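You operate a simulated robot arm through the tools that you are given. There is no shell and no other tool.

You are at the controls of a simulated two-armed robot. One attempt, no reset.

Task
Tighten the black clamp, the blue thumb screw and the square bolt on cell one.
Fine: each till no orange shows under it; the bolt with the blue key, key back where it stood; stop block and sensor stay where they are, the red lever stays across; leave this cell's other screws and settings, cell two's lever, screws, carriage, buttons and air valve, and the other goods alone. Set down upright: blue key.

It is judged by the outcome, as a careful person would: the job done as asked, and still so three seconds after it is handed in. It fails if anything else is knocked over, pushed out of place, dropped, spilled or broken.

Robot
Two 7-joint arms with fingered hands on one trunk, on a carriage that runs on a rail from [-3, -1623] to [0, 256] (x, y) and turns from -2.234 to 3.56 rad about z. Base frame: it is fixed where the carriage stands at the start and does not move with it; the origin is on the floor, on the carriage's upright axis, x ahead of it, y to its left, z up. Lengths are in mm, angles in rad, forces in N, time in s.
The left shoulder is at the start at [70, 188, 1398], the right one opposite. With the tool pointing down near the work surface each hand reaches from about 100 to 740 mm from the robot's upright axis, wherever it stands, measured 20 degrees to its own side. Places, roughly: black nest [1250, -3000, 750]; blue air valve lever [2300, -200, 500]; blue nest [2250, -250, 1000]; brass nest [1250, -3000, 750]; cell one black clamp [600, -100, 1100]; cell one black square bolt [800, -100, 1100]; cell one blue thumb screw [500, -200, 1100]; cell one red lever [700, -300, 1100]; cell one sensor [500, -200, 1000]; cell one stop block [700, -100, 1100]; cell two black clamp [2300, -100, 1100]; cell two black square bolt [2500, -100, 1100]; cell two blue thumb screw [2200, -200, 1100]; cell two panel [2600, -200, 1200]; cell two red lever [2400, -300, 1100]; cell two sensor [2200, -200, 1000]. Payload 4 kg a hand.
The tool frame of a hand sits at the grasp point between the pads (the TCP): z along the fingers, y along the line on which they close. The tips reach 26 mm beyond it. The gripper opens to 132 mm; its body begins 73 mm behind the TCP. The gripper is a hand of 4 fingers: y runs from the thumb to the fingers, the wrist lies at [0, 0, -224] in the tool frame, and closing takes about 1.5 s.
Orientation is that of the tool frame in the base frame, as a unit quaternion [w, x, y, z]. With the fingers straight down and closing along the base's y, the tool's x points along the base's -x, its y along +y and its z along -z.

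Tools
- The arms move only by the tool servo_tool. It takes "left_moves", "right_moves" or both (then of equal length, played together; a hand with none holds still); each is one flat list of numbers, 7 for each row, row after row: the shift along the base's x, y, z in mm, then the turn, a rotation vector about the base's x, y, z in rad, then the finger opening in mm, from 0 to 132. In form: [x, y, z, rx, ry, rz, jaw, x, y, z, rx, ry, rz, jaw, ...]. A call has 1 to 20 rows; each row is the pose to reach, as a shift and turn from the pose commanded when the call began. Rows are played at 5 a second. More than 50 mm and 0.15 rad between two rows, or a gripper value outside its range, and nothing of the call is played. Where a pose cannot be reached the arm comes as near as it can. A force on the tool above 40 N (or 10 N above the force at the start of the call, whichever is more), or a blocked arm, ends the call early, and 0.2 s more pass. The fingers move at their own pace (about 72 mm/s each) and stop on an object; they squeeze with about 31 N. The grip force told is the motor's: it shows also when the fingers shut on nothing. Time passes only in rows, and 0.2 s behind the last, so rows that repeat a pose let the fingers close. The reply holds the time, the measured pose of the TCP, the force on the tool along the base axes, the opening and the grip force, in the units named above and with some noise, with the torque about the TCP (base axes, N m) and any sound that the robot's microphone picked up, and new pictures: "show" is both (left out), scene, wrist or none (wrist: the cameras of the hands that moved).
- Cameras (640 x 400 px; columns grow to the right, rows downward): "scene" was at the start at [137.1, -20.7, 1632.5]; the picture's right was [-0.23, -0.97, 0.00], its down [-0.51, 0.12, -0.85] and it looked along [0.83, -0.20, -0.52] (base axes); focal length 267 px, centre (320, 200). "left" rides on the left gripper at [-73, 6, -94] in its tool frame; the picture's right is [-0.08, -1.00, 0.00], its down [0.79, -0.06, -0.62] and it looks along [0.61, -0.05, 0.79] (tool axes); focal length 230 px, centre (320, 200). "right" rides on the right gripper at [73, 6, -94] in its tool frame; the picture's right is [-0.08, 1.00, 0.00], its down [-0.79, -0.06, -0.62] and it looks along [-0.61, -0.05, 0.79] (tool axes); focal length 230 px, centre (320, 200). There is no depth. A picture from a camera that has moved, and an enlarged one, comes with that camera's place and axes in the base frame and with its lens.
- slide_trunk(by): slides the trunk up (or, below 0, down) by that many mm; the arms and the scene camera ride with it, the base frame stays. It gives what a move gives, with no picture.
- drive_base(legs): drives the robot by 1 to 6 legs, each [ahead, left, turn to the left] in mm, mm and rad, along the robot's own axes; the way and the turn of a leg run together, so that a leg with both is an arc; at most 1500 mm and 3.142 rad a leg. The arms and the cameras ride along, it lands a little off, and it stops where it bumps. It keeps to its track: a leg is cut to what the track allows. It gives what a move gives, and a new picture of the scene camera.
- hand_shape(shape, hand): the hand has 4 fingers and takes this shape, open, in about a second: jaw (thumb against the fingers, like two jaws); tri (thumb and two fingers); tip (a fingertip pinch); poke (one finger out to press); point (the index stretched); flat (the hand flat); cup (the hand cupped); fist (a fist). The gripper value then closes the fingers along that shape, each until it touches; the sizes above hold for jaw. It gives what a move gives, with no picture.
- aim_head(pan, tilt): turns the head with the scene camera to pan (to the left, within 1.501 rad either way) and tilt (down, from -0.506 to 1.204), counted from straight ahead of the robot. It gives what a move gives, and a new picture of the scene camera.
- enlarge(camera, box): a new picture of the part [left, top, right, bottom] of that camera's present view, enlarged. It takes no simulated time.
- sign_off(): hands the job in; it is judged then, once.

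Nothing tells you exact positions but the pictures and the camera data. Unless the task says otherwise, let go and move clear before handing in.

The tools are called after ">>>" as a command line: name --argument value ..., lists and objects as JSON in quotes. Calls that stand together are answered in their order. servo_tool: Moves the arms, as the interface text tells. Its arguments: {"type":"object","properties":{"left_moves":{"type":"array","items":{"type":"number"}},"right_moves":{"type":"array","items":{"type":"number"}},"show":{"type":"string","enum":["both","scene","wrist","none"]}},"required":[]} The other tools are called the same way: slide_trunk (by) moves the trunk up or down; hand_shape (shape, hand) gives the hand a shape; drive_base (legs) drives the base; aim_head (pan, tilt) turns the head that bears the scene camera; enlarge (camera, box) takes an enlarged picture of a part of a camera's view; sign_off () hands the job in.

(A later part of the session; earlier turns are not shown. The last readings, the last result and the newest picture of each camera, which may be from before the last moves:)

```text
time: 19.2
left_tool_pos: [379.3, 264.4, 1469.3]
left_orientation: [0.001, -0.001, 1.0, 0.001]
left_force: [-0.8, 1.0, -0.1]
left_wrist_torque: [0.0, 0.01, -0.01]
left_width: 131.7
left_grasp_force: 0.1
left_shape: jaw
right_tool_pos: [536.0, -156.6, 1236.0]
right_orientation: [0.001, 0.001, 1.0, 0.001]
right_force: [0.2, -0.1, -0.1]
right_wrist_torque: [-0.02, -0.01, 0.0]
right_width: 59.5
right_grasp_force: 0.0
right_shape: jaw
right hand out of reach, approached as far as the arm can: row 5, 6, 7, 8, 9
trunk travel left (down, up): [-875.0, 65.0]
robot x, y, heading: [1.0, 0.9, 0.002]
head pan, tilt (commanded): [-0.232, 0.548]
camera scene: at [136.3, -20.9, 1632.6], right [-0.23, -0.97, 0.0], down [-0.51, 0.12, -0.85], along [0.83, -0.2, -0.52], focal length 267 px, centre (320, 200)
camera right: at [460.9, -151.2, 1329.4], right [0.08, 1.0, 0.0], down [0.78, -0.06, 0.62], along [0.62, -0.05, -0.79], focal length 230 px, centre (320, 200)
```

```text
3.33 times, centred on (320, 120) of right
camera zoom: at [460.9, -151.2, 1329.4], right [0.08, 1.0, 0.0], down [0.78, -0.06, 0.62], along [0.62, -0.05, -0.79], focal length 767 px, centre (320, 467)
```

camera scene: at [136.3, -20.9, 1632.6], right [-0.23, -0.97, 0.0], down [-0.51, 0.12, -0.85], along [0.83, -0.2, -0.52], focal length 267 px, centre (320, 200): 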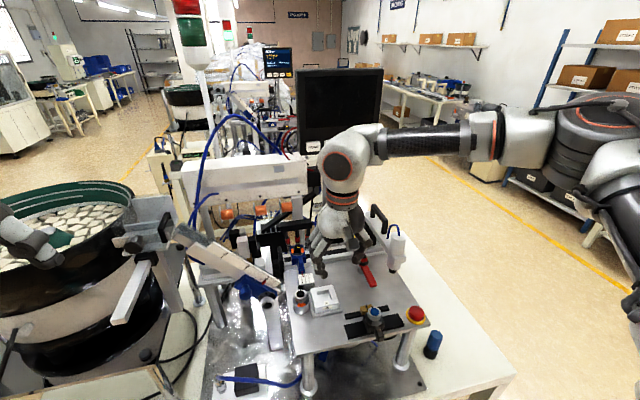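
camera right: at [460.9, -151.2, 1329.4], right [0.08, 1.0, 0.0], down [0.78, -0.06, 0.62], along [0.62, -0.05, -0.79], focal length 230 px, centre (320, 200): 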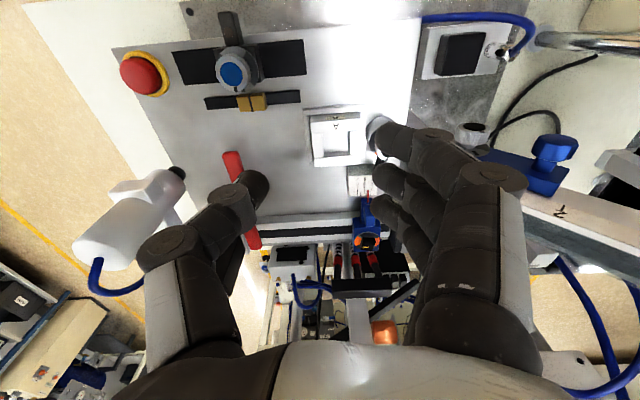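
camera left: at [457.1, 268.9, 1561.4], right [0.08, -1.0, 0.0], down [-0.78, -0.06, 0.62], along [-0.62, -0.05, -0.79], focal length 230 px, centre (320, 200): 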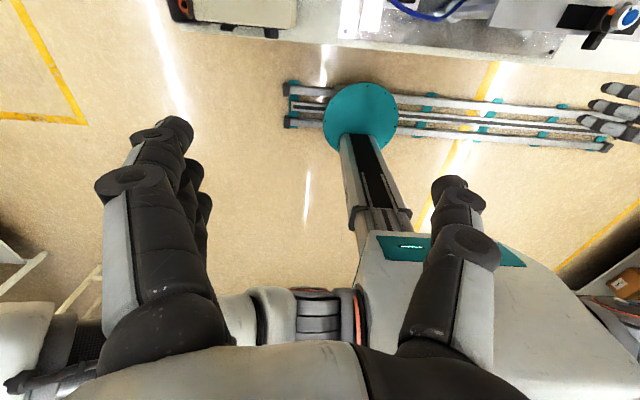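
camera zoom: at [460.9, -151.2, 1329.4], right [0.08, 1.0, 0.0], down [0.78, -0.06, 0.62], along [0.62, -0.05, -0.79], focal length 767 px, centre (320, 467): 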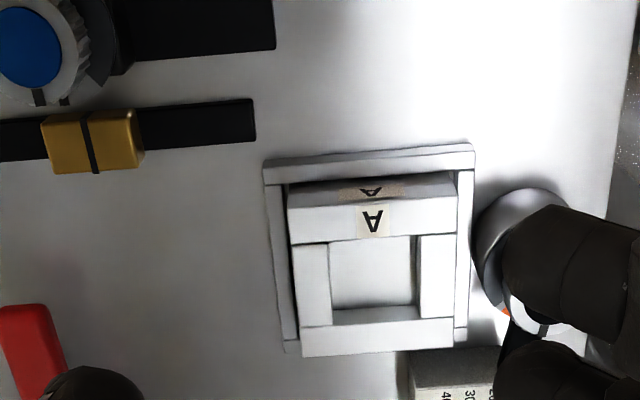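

The right arm can't reach the clamp from here at this posture; the robot should move left along its rail. First I'll pull the right hand back and up, then drive.

>>> servo_tool --right_moves '[-40, -20, 20, 0, 0, 0, 60, -80, -40, 40, 0, 0, 0, 60, -120, -60, 60, 0, 0, 0, 60, -160, -80, 80, 0, 0, 0, 60, -160, -80, 80, 0, 0, 0, 60]' --show "scene"

```text
time: 20.4
left_tool_pos: [379.6, 264.0, 1468.9]
left_orientation: [0.0, -0.001, 1.0, -0.001]
left_force: [0.4, -0.7, 0.2]
left_wrist_torque: [0.01, 0.02, 0.0]
left_width: 131.8
left_grasp_force: 0.1
left_shape: jaw
right_tool_pos: [376.5, -234.8, 1316.1]
right_orientation: [0.001, 0.001, 1.0, 0.0]
right_force: [0.4, -0.3, 0.7]
right_wrist_torque: [-0.02, 0.02, 0.03]
right_width: 59.7
right_grasp_force: 0.1
right_shape: jaw
trunk travel left (down, up): [-875.0, 65.0]
robot x, y, heading: [2.2, 2.4, -0.0]
head pan, tilt (commanded): [-0.232, 0.548]
camera scene: at [137.3, -20.7, 1632.5], right [-0.23, -0.97, 0.0], down [-0.51, 0.12, -0.85], along [0.83, -0.2, -0.52], focal length 267 px, centre (320, 200)
```

scene: 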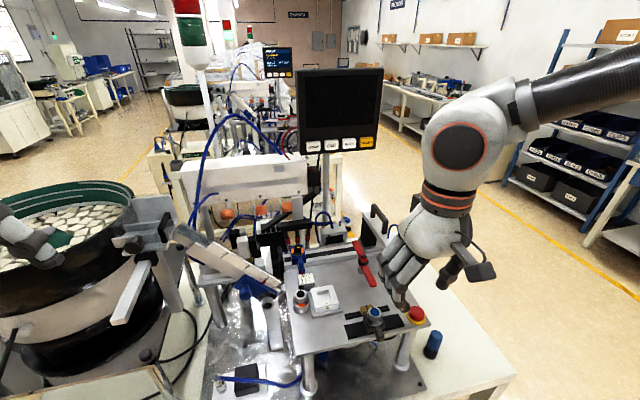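

The hand is clear. I'll drive the robot 150 mm to the left.

>>> drive_base --legs '[[0, 150, 0]]'

```text
time: 21.8
left_tool_pos: [379.6, 408.4, 1469.7]
left_orientation: [0.0, 0.001, 1.0, 0.001]
left_force: [0.4, -0.8, -0.1]
left_wrist_torque: [0.02, 0.01, -0.01]
left_width: 132.0
left_grasp_force: 0.0
left_shape: jaw
right_tool_pos: [378.3, -90.8, 1315.9]
right_orientation: [0.0, 0.002, 1.0, 0.001]
right_force: [0.1, -0.2, 0.8]
right_wrist_torque: [0.03, 0.0, -0.01]
right_width: 59.2
right_grasp_force: 0.0
right_shape: jaw
trunk travel left (down, up): [-875.0, 65.0]
robot x, y, heading: [0.0, 149.2, -0.002]
head pan, tilt (commanded): [-0.232, 0.548]
camera scene: at [138.1, 123.9, 1632.4], right [-0.23, -0.97, 0.0], down [-0.51, 0.12, -0.85], along [0.83, -0.2, -0.52], focal length 267 px, centre (320, 200)
```

scene: 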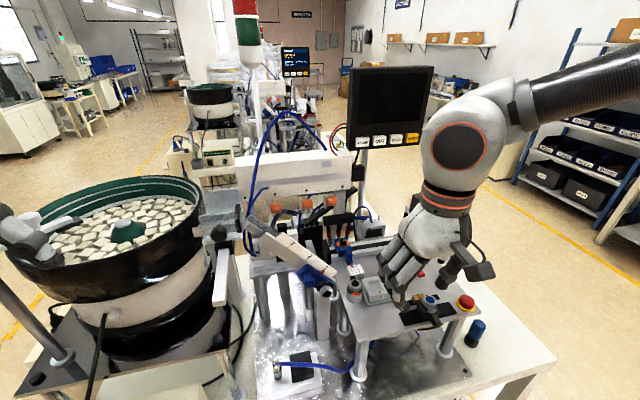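

The robot is now at y≈147 and the clamp lies 20° to the right arm's side. I'll move the hand toward a point above the clamp.

>>> servo_tool --right_moves '[45, 3, -25, 0, 0, 0, 60, 90, 6, -50, 0, 0, 0, 60, 130, 9, -75, 0, 0, 0, 60, 130, 9, -75, 0, 0, 0, 60]' --show "both"

>>> enlarge --camera "right" --box '[230, 100, 410, 220]'

>>> enlarge --camera "scene" --box '[300, 230, 420, 310]'

```text
refused: row 1 steps farther than a row can; nothing moved
```

```text
3.33 times, centred on (320, 160) of right
camera zoom: at [302.8, -85.4, 1409.7], right [0.08, 1.0, 0.0], down [0.78, -0.07, 0.62], along [0.62, -0.05, -0.79], focal length 767 px, centre (320, 333)
```

zoom: 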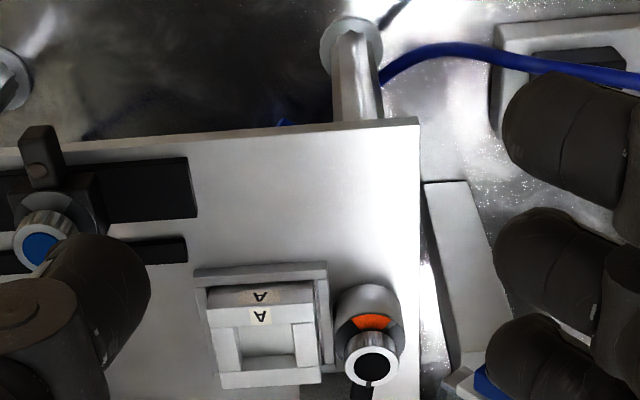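

```text
5.00 times, centred on (360, 270) of scene
camera zoom: at [138.1, 123.9, 1632.4], right [-0.23, -0.97, 0.0], down [-0.51, 0.12, -0.85], along [0.83, -0.2, -0.52], focal length 1336 px, centre (120, -150)
```

zoom: 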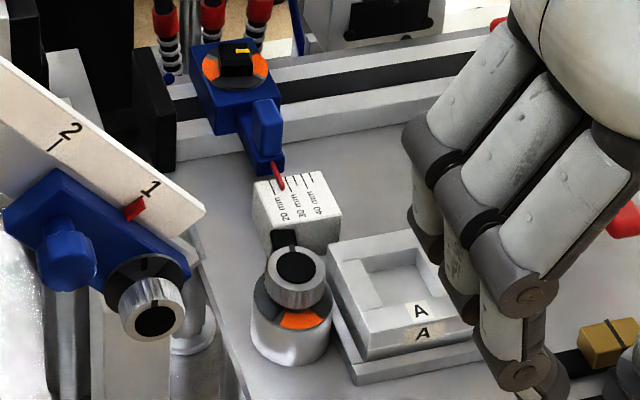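

The row was slightly too long. I'll resend it with shorter steps.

>>> servo_tool --right_moves '[40, 3, -22, 0, 0, 0, 60, 80, 6, -44, 0, 0, 0, 60, 120, 9, -66, 0, 0, 0, 60, 140, 9, -75, 0, 0, 0, 60, 140, 9, -75, 0, 0, 0, 60]' --show "both"

>>> enlarge --camera "right" --box '[230, 80, 410, 200]'

```text
time: 23.0
left_tool_pos: [380.8, 411.7, 1469.4]
left_orientation: [0.0, 0.0, 1.0, 0.001]
left_force: [-0.6, -1.4, 0.3]
left_wrist_torque: [0.01, -0.03, 0.0]
left_width: 131.9
left_grasp_force: 0.0
left_shape: jaw
right_tool_pos: [517.0, -78.3, 1241.9]
right_orientation: [0.001, 0.002, 1.0, 0.0]
right_force: [0.5, -0.1, 0.0]
right_wrist_torque: [-0.01, 0.03, 0.01]
right_width: 59.2
right_grasp_force: 0.0
right_shape: jaw
trunk travel left (down, up): [-875.0, 65.0]
robot x, y, heading: [1.7, 148.4, -0.002]
head pan, tilt (commanded): [-0.232, 0.548]
camera scene: at [137.4, 127.4, 1632.5], right [-0.23, -0.97, 0.0], down [-0.51, 0.12, -0.85], along [0.83, -0.2, -0.52], focal length 267 px, centre (320, 200)
camera right: at [442.5, -73.2, 1335.4], right [0.08, 1.0, 0.0], down [0.78, -0.06, 0.62], along [0.62, -0.05, -0.79], focal length 230 px, centre (320, 200)
```

scene: 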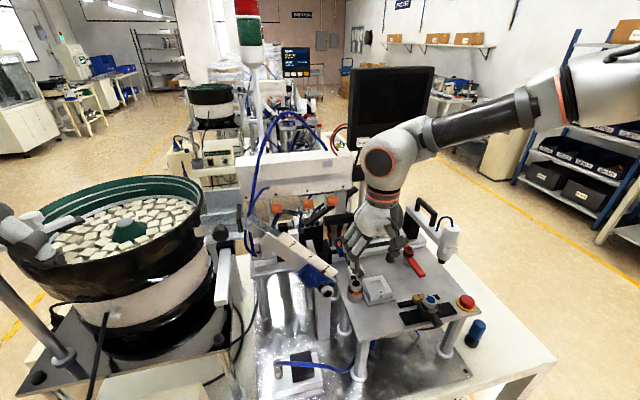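
right: 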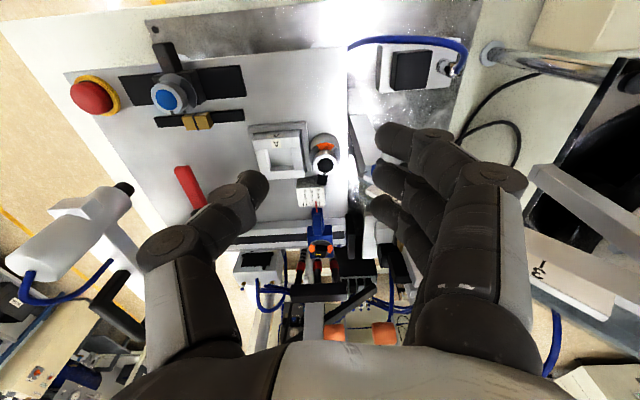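

```text
3.33 times, centred on (320, 140) of right
camera zoom: at [442.5, -73.2, 1335.4], right [0.08, 1.0, 0.0], down [0.78, -0.06, 0.62], along [0.62, -0.05, -0.79], focal length 767 px, centre (320, 400)
```

zoom: 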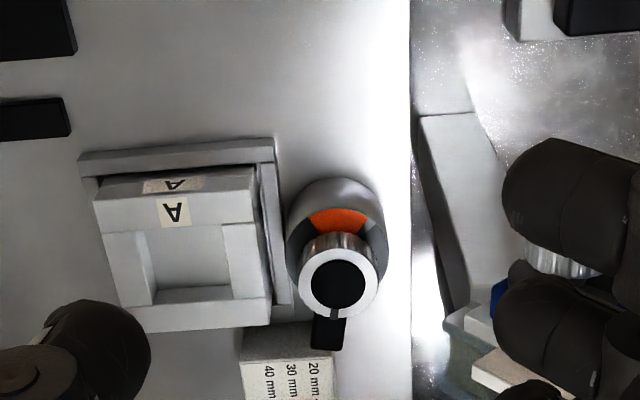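

The clamp knob is near [590,-79], with a black arm on its far side and nest A close on its right. I'll enlarge both views more for heights.

>>> enlarge --camera "right" --box '[245, 115, 355, 185]'

>>> enlarge --camera "scene" --box '[335, 260, 405, 310]'

```text
5.71 times, centred on (300, 150) of right
camera zoom: at [442.5, -73.2, 1335.4], right [0.08, 1.0, 0.0], down [0.78, -0.06, 0.62], along [0.62, -0.05, -0.79], focal length 1315 px, centre (434, 486)
```

zoom: 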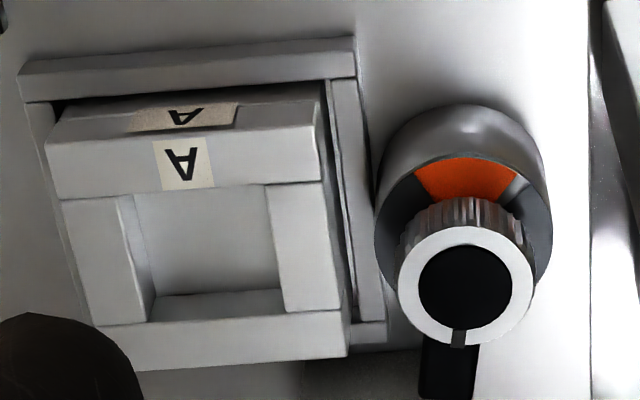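

```text
8.00 times, centred on (370, 285) of scene
camera zoom: at [137.4, 127.4, 1632.5], right [-0.23, -0.97, 0.0], down [-0.51, 0.12, -0.85], along [0.83, -0.2, -0.52], focal length 2138 px, centre (-80, -480)
```

zoom: 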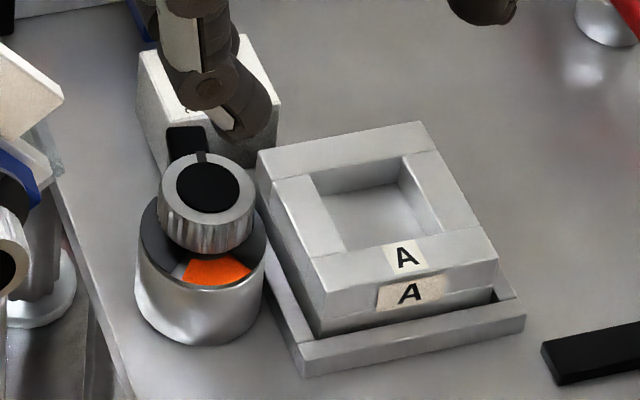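

The knob top is about z 1083, the black arm's top about 1072 and the nest top about 1060. I'll try the fingertip-pinch shape in the air to see whether it suits gripping just the top of this knob.

>>> hand_shape --hand "right" --shape "tri"

>>> enlarge --camera "right" --box '[0, 0, 640, 400]'

>>> enlarge --camera "scene" --box '[320, 200, 440, 280]'

```text
time: 23.9
left_tool_pos: [380.6, 412.1, 1468.7]
left_orientation: [0.001, 0.0, 1.0, -0.001]
left_force: [-0.4, 0.6, 0.3]
left_wrist_torque: [0.01, 0.0, -0.03]
left_width: 131.9
left_grasp_force: 0.0
left_shape: jaw
right_tool_pos: [517.1, -78.1, 1241.0]
right_orientation: [0.001, 0.002, 1.0, 0.001]
right_force: [-0.5, -0.3, -0.2]
right_wrist_torque: [0.02, 0.0, -0.03]
right_width: 132.1
right_grasp_force: 0.1
right_shape: tri
trunk travel left (down, up): [-875.0, 65.0]
robot x, y, heading: [-3.6, 151.3, -0.003]
head pan, tilt (commanded): [-0.232, 0.548]
```

```text
1.00 times, centred on (320, 200) of right (not enlarged: the box is as wide or as high as the picture)
camera zoom: at [442.2, -72.4, 1335.7], right [0.08, 1.0, 0.0], down [0.78, -0.06, 0.62], along [0.62, -0.05, -0.79], focal length 230 px, centre (320, 200)
```

zoom: 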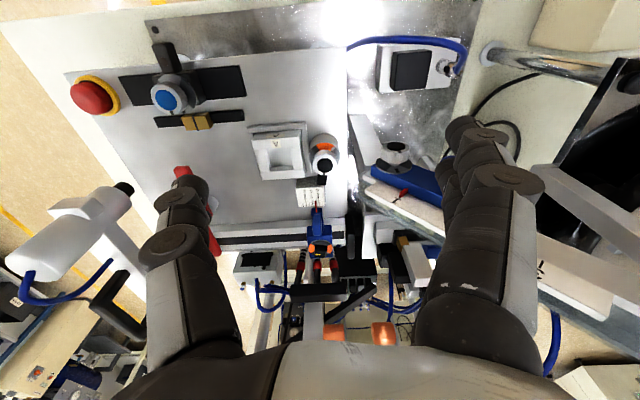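

```text
5.00 times, centred on (380, 240) of scene
camera zoom: at [137.4, 128.4, 1632.5], right [-0.23, -0.97, 0.0], down [-0.51, 0.12, -0.85], along [0.83, -0.2, -0.52], focal length 1336 px, centre (20, 0)
```

zoom: 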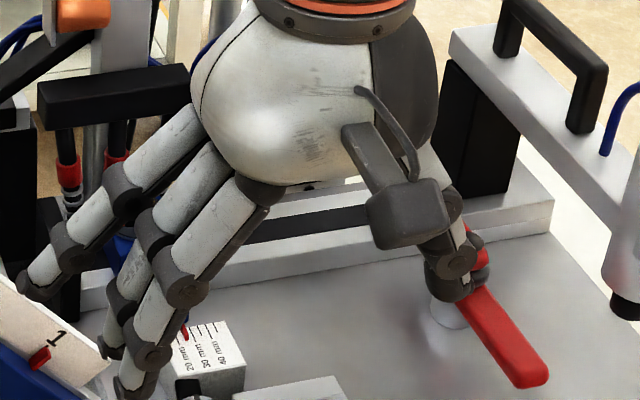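

I'll close the tri shape to about 31 mm in the air to see the fingertip arrangement.

>>> servo_tool --right_moves '[0, 0, 0, 0, 0, 0, 100, 0, 0, 0, 0, 0, 0, 70, 0, 0, 0, 0, 0, 0, 50, 0, 0, 0, 0, 0, 0, 31, 0, 0, 0, 0, 0, 0, 31, 0, 0, 0, 0, 0, 0, 31]' --show "wrist"

>>> enlarge --camera "scene" --box '[320, 200, 440, 280]'

```text
time: 25.3
left_tool_pos: [379.7, 412.9, 1468.9]
left_orientation: [0.001, -0.001, 1.0, 0.0]
left_force: [-0.4, 0.3, 0.4]
left_wrist_torque: [-0.02, -0.03, 0.01]
left_width: 131.9
left_grasp_force: 0.0
left_shape: jaw
right_tool_pos: [518.0, -78.0, 1241.6]
right_orientation: [0.0, 0.002, 1.0, 0.0]
right_force: [0.4, -0.1, 0.6]
right_wrist_torque: [-0.03, -0.04, 0.02]
right_width: 31.5
right_grasp_force: 0.0
right_shape: tri
trunk travel left (down, up): [-875.0, 65.0]
robot x, y, heading: [-0.5, 150.5, -0.002]
head pan, tilt (commanded): [-0.232, 0.548]
camera right: at [442.3, -72.4, 1335.7], right [0.08, 1.0, 0.0], down [0.78, -0.06, 0.62], along [0.62, -0.05, -0.79], focal length 230 px, centre (320, 200)
```

right: 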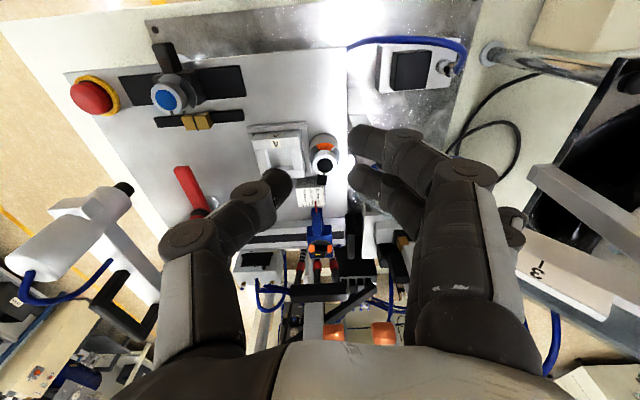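

```text
5.00 times, centred on (380, 240) of scene
camera zoom: at [137.4, 128.3, 1632.5], right [-0.23, -0.97, 0.0], down [-0.51, 0.12, -0.85], along [0.83, -0.2, -0.52], focal length 1336 px, centre (20, 0)
```

zoom: 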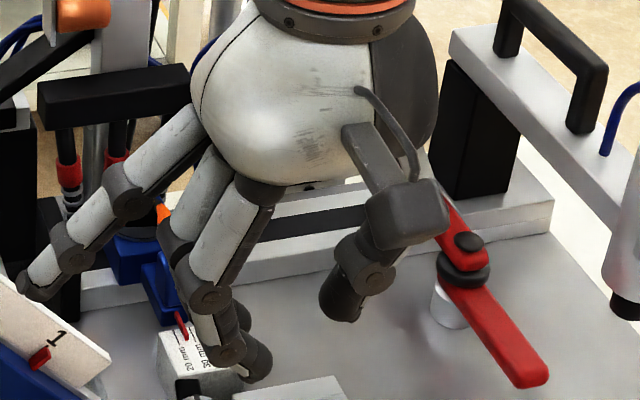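

In tri the ring finger stays spread. I'll try the "tip" shape, closing it to 31 mm as well.

>>> hand_shape --hand "right" --shape "tip"

>>> servo_tool --right_moves '[0, 0, 0, 0, 0, 0, 100, 0, 0, 0, 0, 0, 0, 70, 0, 0, 0, 0, 0, 0, 50, 0, 0, 0, 0, 0, 0, 31, 0, 0, 0, 0, 0, 0, 31, 0, 0, 0, 0, 0, 0, 31]' --show "wrist"

>>> enlarge --camera "scene" --box '[320, 200, 440, 280]'

```text
time: 26.2
left_tool_pos: [381.2, 412.4, 1470.2]
left_orientation: [0.001, 0.0, 1.0, 0.0]
left_force: [-0.4, 0.5, -0.4]
left_wrist_torque: [-0.01, -0.02, -0.02]
left_width: 132.3
left_grasp_force: 0.1
left_shape: jaw
right_tool_pos: [516.6, -78.1, 1240.6]
right_orientation: [0.001, 0.002, 1.0, 0.0]
right_force: [0.3, 0.2, -0.4]
right_wrist_torque: [-0.02, -0.01, 0.04]
right_width: 131.6
right_grasp_force: 0.0
right_shape: tip
trunk travel left (down, up): [-875.0, 65.0]
robot x, y, heading: [1.7, 151.2, -0.001]
head pan, tilt (commanded): [-0.232, 0.548]
```

```text
time: 27.6
left_tool_pos: [379.9, 411.9, 1469.1]
left_orientation: [0.001, 0.0, 1.0, 0.0]
left_force: [-0.8, -1.2, -0.9]
left_wrist_torque: [0.03, -0.02, 0.02]
left_width: 131.9
left_grasp_force: 0.1
left_shape: jaw
right_tool_pos: [517.1, -77.4, 1241.9]
right_orientation: [0.001, 0.003, 1.0, 0.0]
right_force: [-0.3, 0.4, 0.1]
right_wrist_torque: [0.01, -0.01, -0.01]
right_width: 31.5
right_grasp_force: 0.0
right_shape: tip
trunk travel left (down, up): [-875.0, 65.0]
robot x, y, heading: [-1.2, 149.9, -0.001]
head pan, tilt (commanded): [-0.232, 0.548]
camera right: at [442.2, -72.4, 1335.7], right [0.08, 1.0, 0.0], down [0.78, -0.06, 0.62], along [0.62, -0.05, -0.79], focal length 230 px, centre (320, 200)
```

right: 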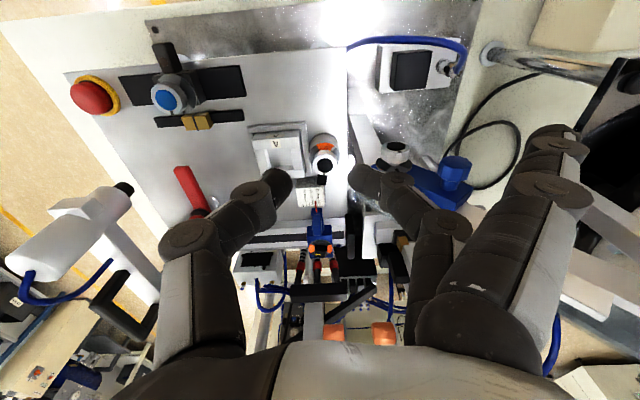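

```text
5.00 times, centred on (380, 240) of scene
camera zoom: at [137.4, 128.3, 1632.5], right [-0.23, -0.97, 0.0], down [-0.51, 0.12, -0.85], along [0.83, -0.2, -0.52], focal length 1336 px, centre (20, 0)
```

zoom: 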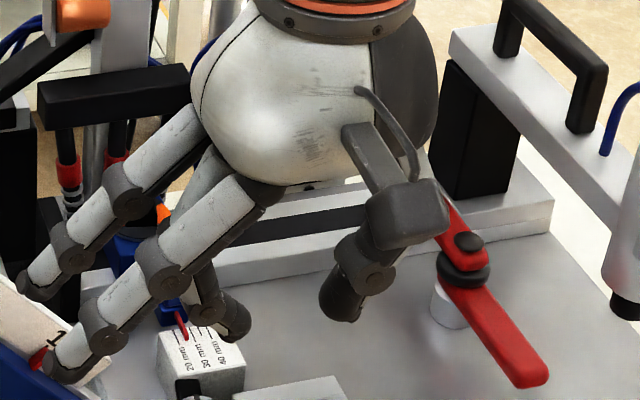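

Tip leaves the outer fingers spread, so jaw is the most compact here. I'll go back to jaw, move above the clamp knob at z≈1180 and yaw +0.78 rad so the thumb and fingers avoid the black arm.

>>> hand_shape --hand "right" --shape "jaw"

>>> servo_tool --right_moves '[0, 0, 0, 0, 0, 0, 90, 12, 0, -10, 0, 0, 0.13, 60, 24, 0, -20, 0, 0, 0.26, 55, 36, 0, -30, 0, 0, 0.39, 55, 48, 0, -40, 0, 0, 0.52, 55, 60, 0, -50, 0, 0, 0.65, 55, 69, 0.5, -60, 0, 0, 0.78, 55, 69, 0.5, -60, 0, 0, 0.78, 55]' --show "both"

```text
time: 28.5
left_tool_pos: [380.0, 412.3, 1467.5]
left_orientation: [0.0, 0.001, 1.0, 0.0]
left_force: [0.3, 0.1, 0.0]
left_wrist_torque: [0.03, 0.0, -0.03]
left_width: 131.8
left_grasp_force: 0.1
left_shape: jaw
right_tool_pos: [517.2, -78.1, 1242.0]
right_orientation: [0.001, 0.002, 1.0, 0.0]
right_force: [0.4, -0.7, 1.1]
right_wrist_torque: [-0.01, 0.01, -0.02]
right_width: 132.1
right_grasp_force: 0.0
right_shape: jaw
trunk travel left (down, up): [-875.0, 65.0]
robot x, y, heading: [1.0, 151.1, -0.001]
head pan, tilt (commanded): [-0.232, 0.548]
```

```text
time: 30.3
left_tool_pos: [380.1, 411.8, 1470.0]
left_orientation: [0.001, -0.001, 1.0, 0.001]
left_force: [-0.3, 0.2, 0.4]
left_wrist_torque: [-0.02, 0.03, 0.0]
left_width: 131.8
left_grasp_force: 0.0
left_shape: jaw
right_tool_pos: [585.5, -76.9, 1181.3]
right_orientation: [0.001, -0.379, 0.925, 0.001]
right_force: [0.1, 0.0, -0.6]
right_wrist_torque: [0.03, 0.02, -0.03]
right_width: 55.9
right_grasp_force: 0.1
right_shape: jaw
trunk travel left (down, up): [-875.0, 65.0]
robot x, y, heading: [2.3, 149.7, -0.004]
head pan, tilt (commanded): [-0.232, 0.548]
camera scene: at [137.0, 128.4, 1632.6], right [-0.23, -0.97, 0.0], down [-0.51, 0.12, -0.85], along [0.83, -0.2, -0.52], focal length 267 px, centre (320, 200)
camera right: at [528.2, -125.3, 1275.7], right [-0.65, 0.76, 0.0], down [0.6, 0.51, 0.62], along [0.47, 0.4, -0.79], focal length 230 px, centre (320, 200)
```

scene: 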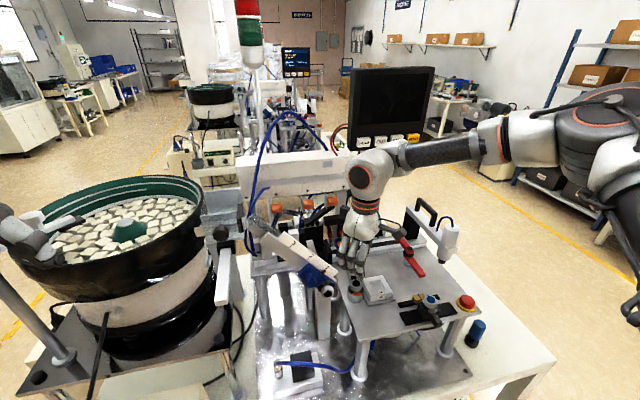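
right: 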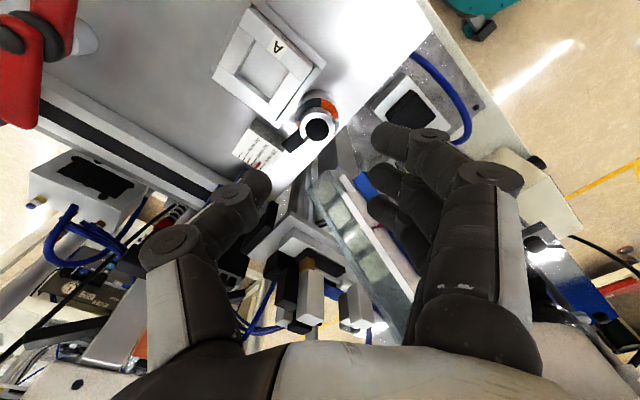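

The hand reaches above the clamp. I'll enlarge to centre it and see the chute clearance.

>>> enlarge --camera "right" --box '[256, 80, 384, 160]'

>>> enlarge --camera "scene" --box '[300, 230, 410, 310]'

```text
5.00 times, centred on (320, 120) of right
camera zoom: at [528.2, -125.3, 1275.7], right [-0.65, 0.76, 0.0], down [0.6, 0.51, 0.62], along [0.47, 0.4, -0.79], focal length 1150 px, centre (320, 600)
```

zoom: 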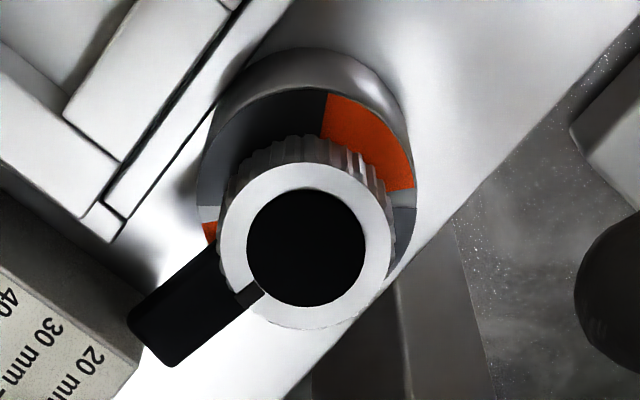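

```text
5.00 times, centred on (355, 270) of scene
camera zoom: at [137.0, 128.4, 1632.6], right [-0.23, -0.97, 0.0], down [-0.51, 0.12, -0.85], along [0.83, -0.2, -0.52], focal length 1336 px, centre (145, -150)
```

zoom: 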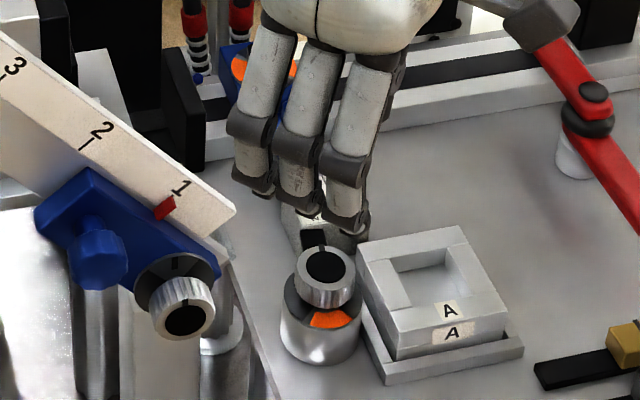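

The black arm points along +x and the chute end is near [635,-43,1078]. I'll descend at this yaw with tips just above the nest top, then close on the knob.

>>> servo_tool --right_moves '[2.5, -2, -20, 0, 0, 0, 54, 5, -4, -45, 0, 0, 0, 54, 5, -4, -70, 0, 0, 0, 54, 5, -4, -70, 0, 0, 0, 54]' --show "wrist"

>>> enlarge --camera "right" --box '[224, 120, 416, 240]'

>>> enlarge --camera "scene" --box '[300, 230, 410, 310]'

```text
time: 31.3
left_tool_pos: [380.1, 413.0, 1468.7]
left_orientation: [0.0, 0.0, 1.0, 0.0]
left_force: [0.5, -0.4, -0.5]
left_wrist_torque: [0.01, 0.01, -0.03]
left_width: 131.6
left_grasp_force: 0.0
left_shape: jaw
right_tool_pos: [579.4, -92.6, 1119.7]
right_orientation: [0.001, -0.378, 0.926, 0.0]
right_force: [0.7, 0.1, 0.9]
right_wrist_torque: [-0.04, -0.04, -0.02]
right_width: 54.6
right_grasp_force: 0.0
right_shape: jaw
right hand out of reach, approached as far as the arm can: row 2, 3, 4
trunk travel left (down, up): [-875.0, 65.0]
robot x, y, heading: [1.2, 149.4, -0.001]
head pan, tilt (commanded): [-0.232, 0.548]
camera right: at [522.6, -140.1, 1213.7], right [-0.64, 0.77, 0.0], down [0.6, 0.51, 0.62], along [0.47, 0.4, -0.79], focal length 230 px, centre (320, 200)
```

right: 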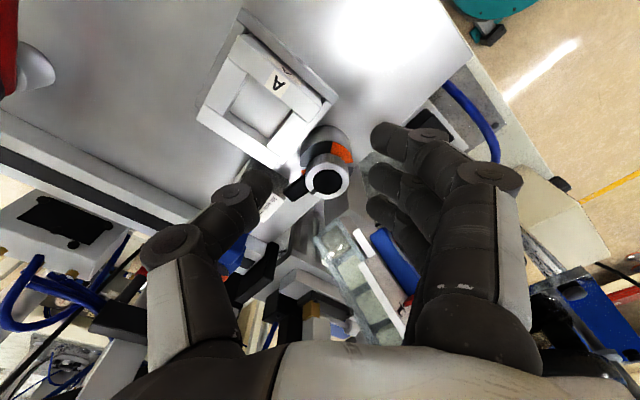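

```text
3.33 times, centred on (320, 180) of right
camera zoom: at [522.6, -140.1, 1213.7], right [-0.64, 0.77, 0.0], down [0.6, 0.51, 0.62], along [0.47, 0.4, -0.79], focal length 767 px, centre (320, 267)
```

zoom: 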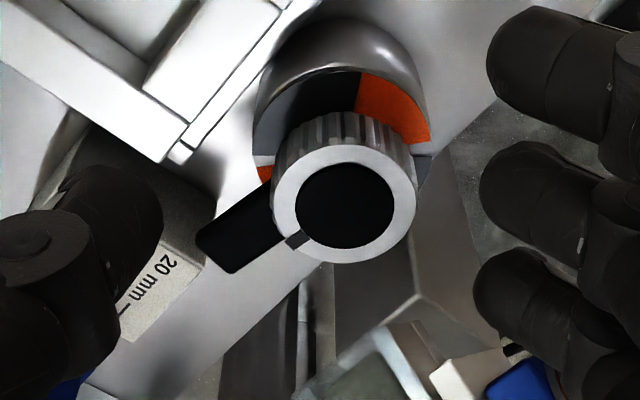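

```text
5.00 times, centred on (355, 270) of scene
camera zoom: at [137.6, 128.4, 1632.5], right [-0.23, -0.97, 0.0], down [-0.51, 0.12, -0.85], along [0.83, -0.2, -0.52], focal length 1336 px, centre (145, -150)
```

zoom: 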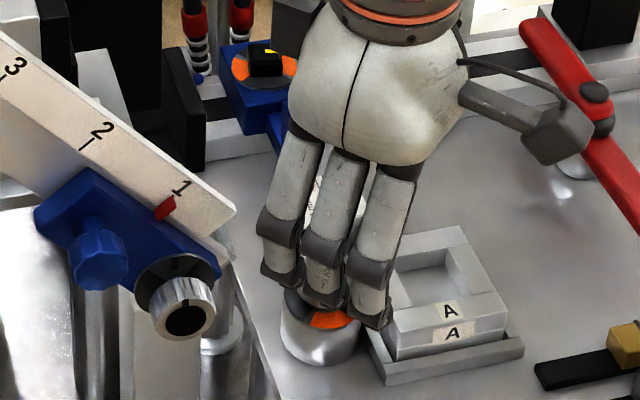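

The arm runs out of reach at this yaw, so I'll lift and retract the hand, then turn the robot left and re-place it so its right shoulder is nearer the clamp.

>>> servo_tool --right_moves '[0, 0, 45, 0, 0, 0, 60, 0, 0, 90, 0, 0, -0.13, 60, -30, -10, 125, 0, 0, -0.26, 60, -60, -20, 160, 0, 0, -0.39, 60, -90, -30, 195, 0, 0, -0.52, 60, -120, -40, 230, 0, 0, -0.65, 60, -155, -50, 260, 0, 0, -0.78, 60, -190, -60, 280, 0, 0, -0.78, 60, -220, -70, 290, 0, 0, -0.78, 60, -220, -70, 290, 0, 0, -0.78, 60]' --show "scene"

```text
time: 33.5
left_tool_pos: [381.7, 413.3, 1469.3]
left_orientation: [0.0, 0.0, 1.0, -0.001]
left_force: [-0.6, 0.1, 0.2]
left_wrist_torque: [0.03, 0.01, -0.02]
left_width: 132.0
left_grasp_force: 0.1
left_shape: jaw
right_tool_pos: [359.9, -163.4, 1410.3]
right_orientation: [0.0, 0.002, 1.0, 0.0]
right_force: [1.3, 0.1, -0.3]
right_wrist_torque: [-0.01, 0.01, 0.0]
right_width: 59.2
right_grasp_force: 0.1
right_shape: jaw
trunk travel left (down, up): [-875.0, 65.0]
robot x, y, heading: [0.5, 146.7, -0.0]
head pan, tilt (commanded): [-0.232, 0.548]
camera scene: at [138.2, 128.2, 1632.4], right [-0.23, -0.97, 0.0], down [-0.51, 0.12, -0.85], along [0.83, -0.2, -0.52], focal length 267 px, centre (320, 200)
```

scene: 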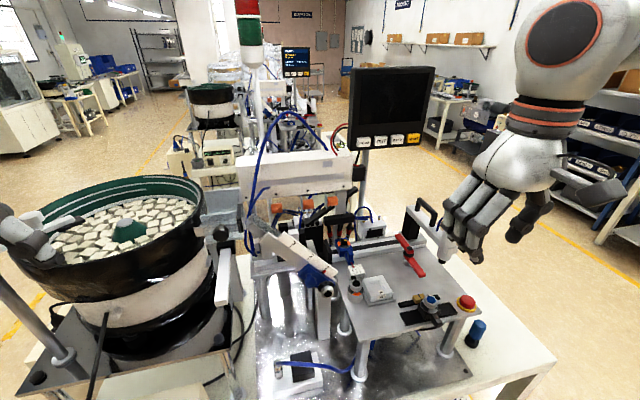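

The hand is high and clear. I'll drive 120 mm right and then turn 0.5 rad left.

>>> drive_base --legs '[[0, -120, 0], [0, 0, 0.5]]'

>>> aim_head --pan -0.65 --tilt 0.65

```text
time: 36.1
left_tool_pos: [208.1, 441.0, 1469.4]
left_orientation: [0.001, -0.246, 0.969, 0.001]
left_force: [0.0, -0.1, -0.1]
left_wrist_torque: [0.01, -0.03, -0.03]
left_width: 131.8
left_grasp_force: 0.1
left_shape: jaw
right_tool_pos: [465.5, -74.3, 1410.7]
right_orientation: [0.001, -0.244, 0.97, 0.001]
right_force: [-0.4, -1.0, -0.2]
right_wrist_torque: [0.04, 0.0, 0.01]
right_width: 59.4
right_grasp_force: 0.1
right_shape: jaw
trunk travel left (down, up): [-875.0, 65.0]
robot x, y, heading: [-0.1, 29.8, 0.499]
head pan, tilt (commanded): [-0.232, 0.548]
camera scene: at [131.0, 74.8, 1632.5], right [0.26, -0.97, 0.0], down [-0.5, -0.13, -0.85], along [0.82, 0.22, -0.52], focal length 267 px, centre (320, 200)
```

scene: 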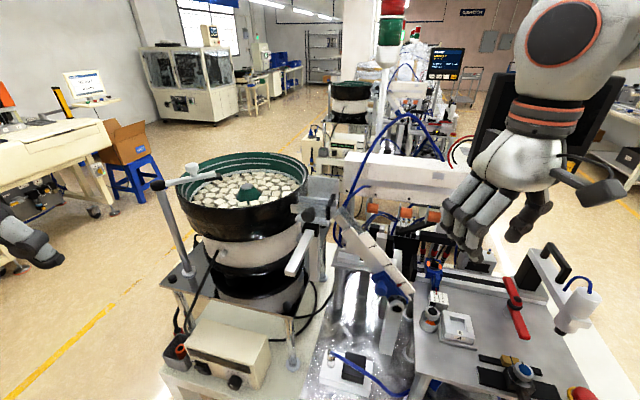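

```text
time: 37.0
left_tool_pos: [208.6, 441.8, 1467.9]
left_orientation: [0.001, -0.247, 0.969, -0.001]
left_force: [0.3, 0.7, -0.3]
left_wrist_torque: [-0.03, 0.03, 0.0]
left_width: 132.0
left_grasp_force: 0.1
left_shape: jaw
right_tool_pos: [466.1, -73.1, 1411.3]
right_orientation: [0.001, -0.244, 0.97, 0.0]
right_force: [0.2, -0.7, -0.1]
right_wrist_torque: [0.02, 0.03, 0.01]
right_width: 59.3
right_grasp_force: 0.1
right_shape: jaw
trunk travel left (down, up): [-875.0, 65.0]
robot x, y, heading: [-2.9, 29.0, 0.495]
head pan, tilt (commanded): [-0.649, 0.649]
camera scene: at [129.3, 39.6, 1623.5], right [-0.15, -0.99, 0.0], down [-0.6, 0.09, -0.8], along [0.79, -0.12, -0.6], focal length 267 px, centre (320, 200)
```

scene: 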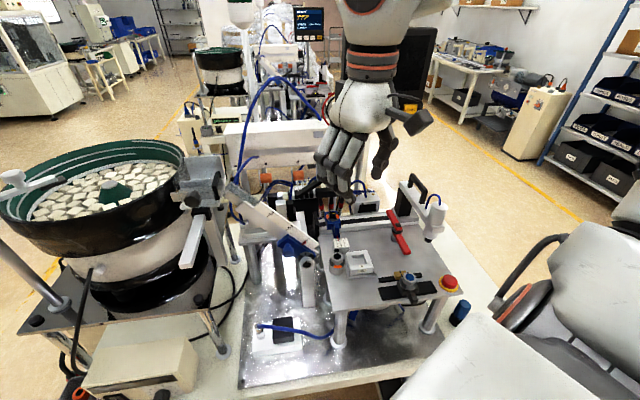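

The robot now stands at y≈29, heading 0.5. I'll bring the right hand down toward the clamp again, yaw 0.78, stopping at z≈1140.

>>> servo_tool --right_moves '[18, -1, -39, 0, 0, 0.05, 56, 36, -2, -78, 0, 0, 0.1, 56, 54, -3, -117, 0, 0, 0.15, 56, 72, -4, -156, 0, 0, 0.2, 56, 90, -5, -195, 0, 0, 0.25, 56, 108, -7, -234, 0, 0, 0.287, 56, 125, -8, -271, 0, 0, 0.287, 56, 125, -8, -271, 0, 0, 0.287, 56]' --show "both"

>>> enlarge --camera "right" --box '[224, 90, 416, 210]'

```text
time: 38.8
left_tool_pos: [207.5, 441.9, 1469.5]
left_orientation: [0.001, -0.246, 0.969, 0.0]
left_force: [-0.3, 0.3, 0.4]
left_wrist_torque: [0.0, 0.0, -0.02]
left_width: 132.0
left_grasp_force: 0.0
left_shape: jaw
right_tool_pos: [590.4, -82.3, 1140.0]
right_orientation: [0.001, -0.38, 0.925, 0.0]
right_force: [0.4, 0.9, 0.3]
right_wrist_torque: [0.05, -0.01, 0.0]
right_width: 56.4
right_grasp_force: 0.0
right_shape: jaw
trunk travel left (down, up): [-875.0, 65.0]
robot x, y, heading: [1.4, 30.8, 0.495]
head pan, tilt (commanded): [-0.649, 0.649]
camera scene: at [129.0, 39.2, 1623.6], right [-0.15, -0.99, 0.0], down [-0.6, 0.09, -0.8], along [0.79, -0.12, -0.6], focal length 267 px, centre (320, 200)
camera right: at [533.1, -129.3, 1235.0], right [-0.65, 0.76, 0.0], down [0.6, 0.51, 0.62], along [0.47, 0.4, -0.79], focal length 230 px, centre (320, 200)
```

scene: 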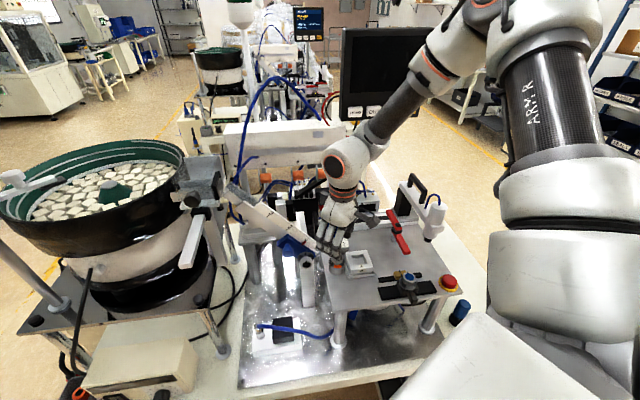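
right: 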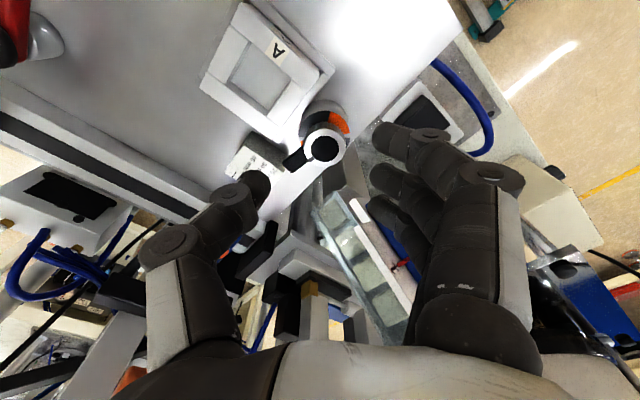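

```text
3.33 times, centred on (320, 150) of right
camera zoom: at [533.1, -129.3, 1235.0], right [-0.65, 0.76, 0.0], down [0.6, 0.51, 0.62], along [0.47, 0.4, -0.79], focal length 767 px, centre (320, 367)
```

zoom: 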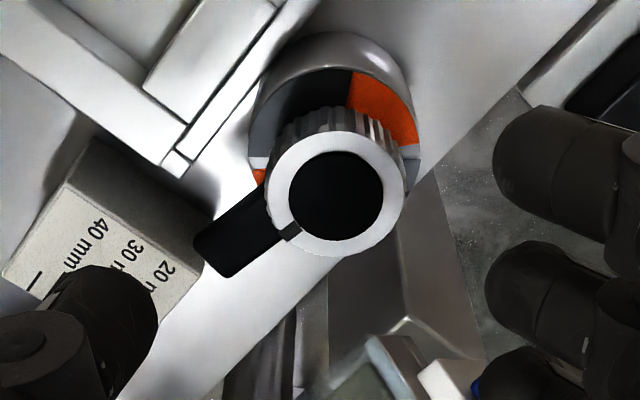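

The knob is well under the hand, but the fingers are near the chute's blue bracket at this yaw. I'll yaw to about 2.09 so the thumb sits between the lever arm and chute with fingers on the front side, then look.

>>> servo_tool --right_moves '[0, 0.5, 0, 0, 0, 0.14, 52, 0, 1, 0, 0, 0, 0.28, 50, 0, 1.5, 0, 0, 0, 0.42, 50, 0, 2, 0, 0, 0, 0.56, 50, 0, 2.5, 0, 0, 0, 0.7, 50, 0, 3, 0, 0, 0, 0.84, 50, 0, 3.5, 0, 0, 0, 0.98, 50, 0, 3.5, 0, 0, 0, 1.12, 50, 0, 3.5, 0, 0, 0, 1.26, 50, 0, 3.5, 0, 0, 0, 1.31, 50, 0, 3.5, 0, 0, 0, 1.31, 50]' --show "both"

>>> enlarge --camera "right" --box '[224, 90, 416, 210]'

>>> enlarge --camera "scene" --box '[285, 210, 395, 290]'

```text
time: 41.2
left_tool_pos: [209.5, 441.0, 1469.8]
left_orientation: [0.0, -0.246, 0.969, -0.001]
left_force: [0.2, -0.3, 0.1]
left_wrist_torque: [-0.01, -0.02, -0.03]
left_width: 132.0
left_grasp_force: 0.1
left_shape: jaw
right_tool_pos: [589.9, -77.5, 1141.2]
right_orientation: [0.0, 0.866, -0.5, -0.002]
right_force: [1.0, 0.1, 0.5]
right_wrist_torque: [0.01, -0.02, -0.05]
right_width: 50.5
right_grasp_force: 0.0
right_shape: jaw
trunk travel left (down, up): [-875.0, 65.0]
robot x, y, heading: [-1.8, 26.4, 0.497]
head pan, tilt (commanded): [-0.649, 0.649]
camera scene: at [129.5, 39.5, 1623.5], right [-0.15, -0.99, 0.0], down [-0.6, 0.09, -0.8], along [0.79, -0.12, -0.6], focal length 267 px, centre (320, 200)
camera right: at [620.7, -144.3, 1233.8], right [-0.9, -0.43, 0.0], down [-0.34, 0.71, 0.62], along [-0.27, 0.56, -0.79], focal length 230 px, centre (320, 200)
```

scene: 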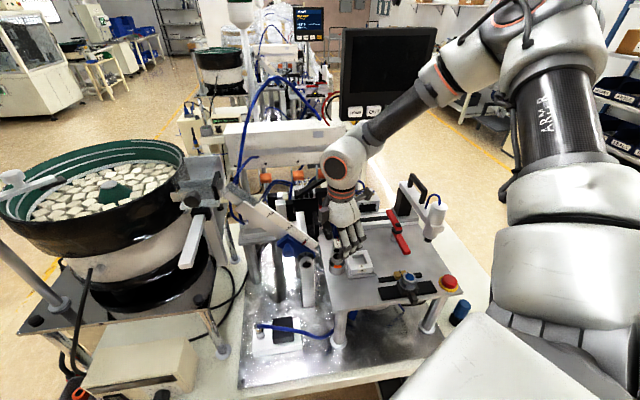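
right: 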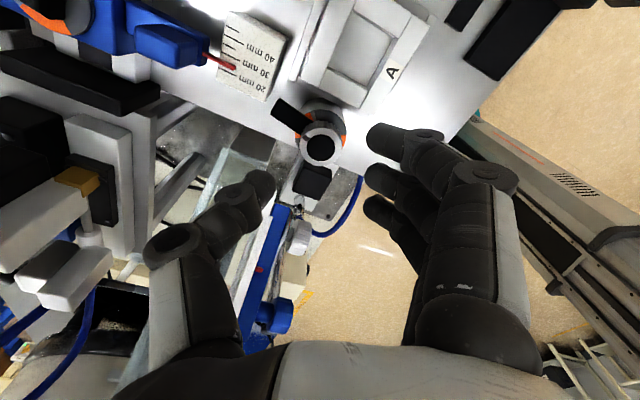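

```text
3.33 times, centred on (320, 150) of right
camera zoom: at [620.7, -144.3, 1233.8], right [-0.9, -0.43, 0.0], down [-0.34, 0.71, 0.62], along [-0.27, 0.56, -0.79], focal length 767 px, centre (320, 367)
```

zoom: 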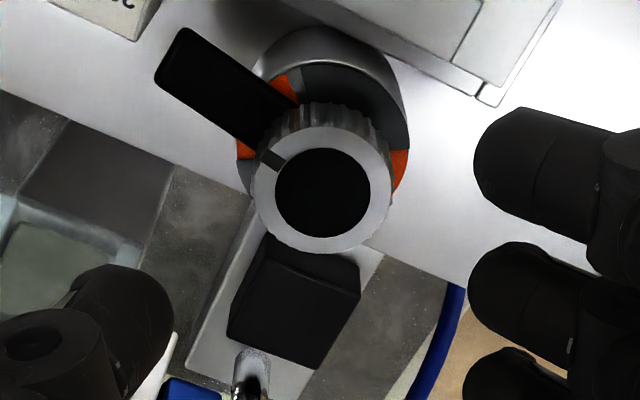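

```text
5.00 times, centred on (340, 250) of scene
camera zoom: at [129.5, 39.5, 1623.5], right [-0.15, -0.99, 0.0], down [-0.6, 0.09, -0.8], along [0.79, -0.12, -0.6], focal length 1336 px, centre (220, -50)
```

zoom: 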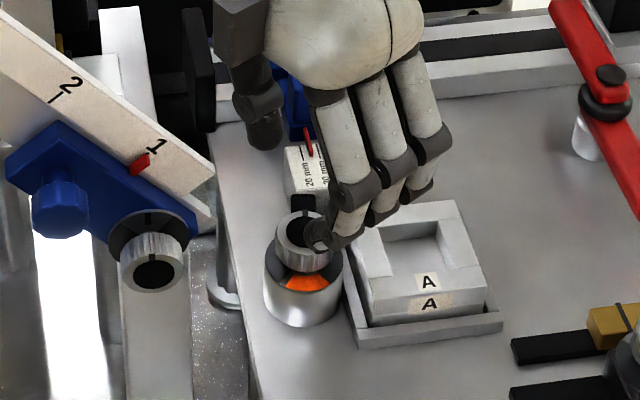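

The lever is clearly part of the turning knob, and the thumb now sits on its counter-clockwise side, so a clockwise turn will push it positively. I'll narrow to 44 mm and descend partway to check clearance to the chute end.

>>> servo_tool --right_moves '[0, 0, 0, 0, 0, 0, 44, 0, 0, -15, 0, 0, 0, 44, 0, 0, -30, 0, 0, 0, 44, 0, 0, -30, 0, 0, 0, 44]' --show "wrist"

>>> enlarge --camera "right" --box '[224, 100, 416, 220]'

>>> enlarge --camera "scene" --box '[300, 220, 380, 280]'

```text
time: 42.2
left_tool_pos: [207.3, 440.6, 1470.5]
left_orientation: [0.001, -0.246, 0.969, 0.0]
left_force: [0.0, 0.6, 0.3]
left_wrist_torque: [-0.01, 0.0, 0.02]
left_width: 132.0
left_grasp_force: 0.0
left_shape: jaw
right_tool_pos: [589.8, -78.0, 1110.1]
right_orientation: [0.001, 0.865, -0.501, 0.0]
right_force: [-0.6, -0.1, 0.2]
right_wrist_torque: [-0.02, -0.02, 0.02]
right_width: 44.6
right_grasp_force: 0.1
right_shape: jaw
trunk travel left (down, up): [-875.0, 65.0]
robot x, y, heading: [-0.6, 28.1, 0.497]
head pan, tilt (commanded): [-0.649, 0.649]
camera right: at [620.0, -144.8, 1203.9], right [-0.9, -0.43, 0.0], down [-0.34, 0.71, 0.62], along [-0.26, 0.56, -0.79], focal length 230 px, centre (320, 200)
```

right: 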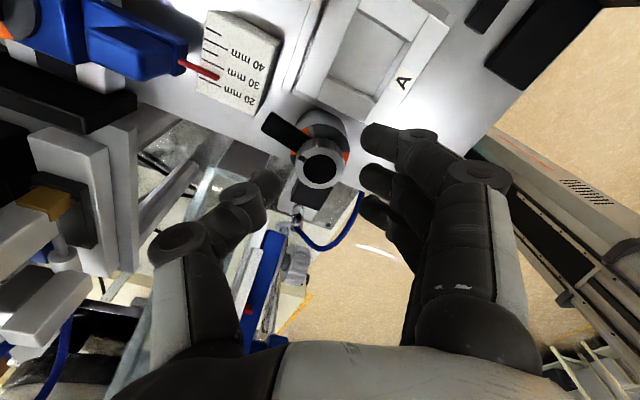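

```text
3.33 times, centred on (320, 160) of right
camera zoom: at [620.0, -144.8, 1203.9], right [-0.9, -0.43, 0.0], down [-0.34, 0.71, 0.62], along [-0.26, 0.56, -0.79], focal length 767 px, centre (320, 333)
```

zoom: 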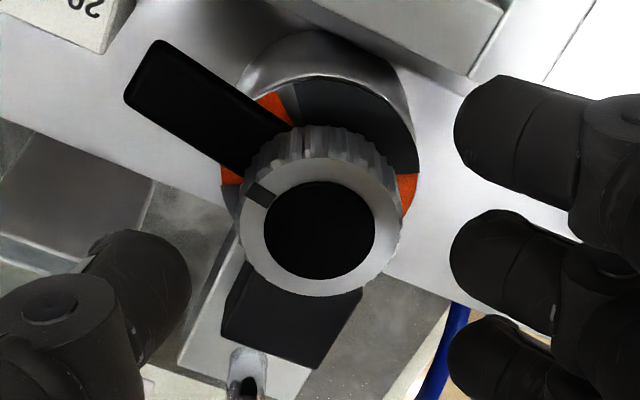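

```text
6.67 times, centred on (340, 250) of scene
camera zoom: at [129.0, 39.2, 1623.6], right [-0.15, -0.99, 0.0], down [-0.6, 0.09, -0.8], along [0.79, -0.12, -0.6], focal length 1782 px, centre (187, -133)
```

zoom: 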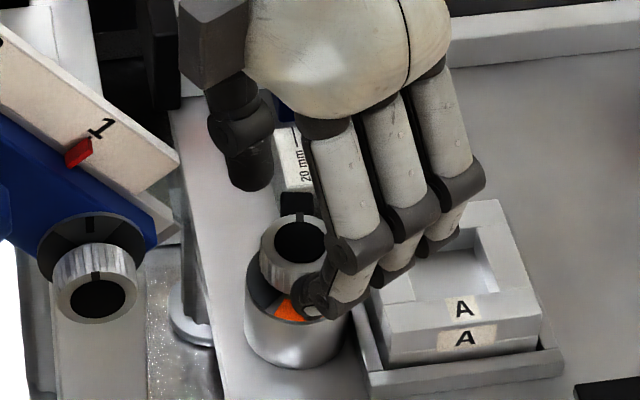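

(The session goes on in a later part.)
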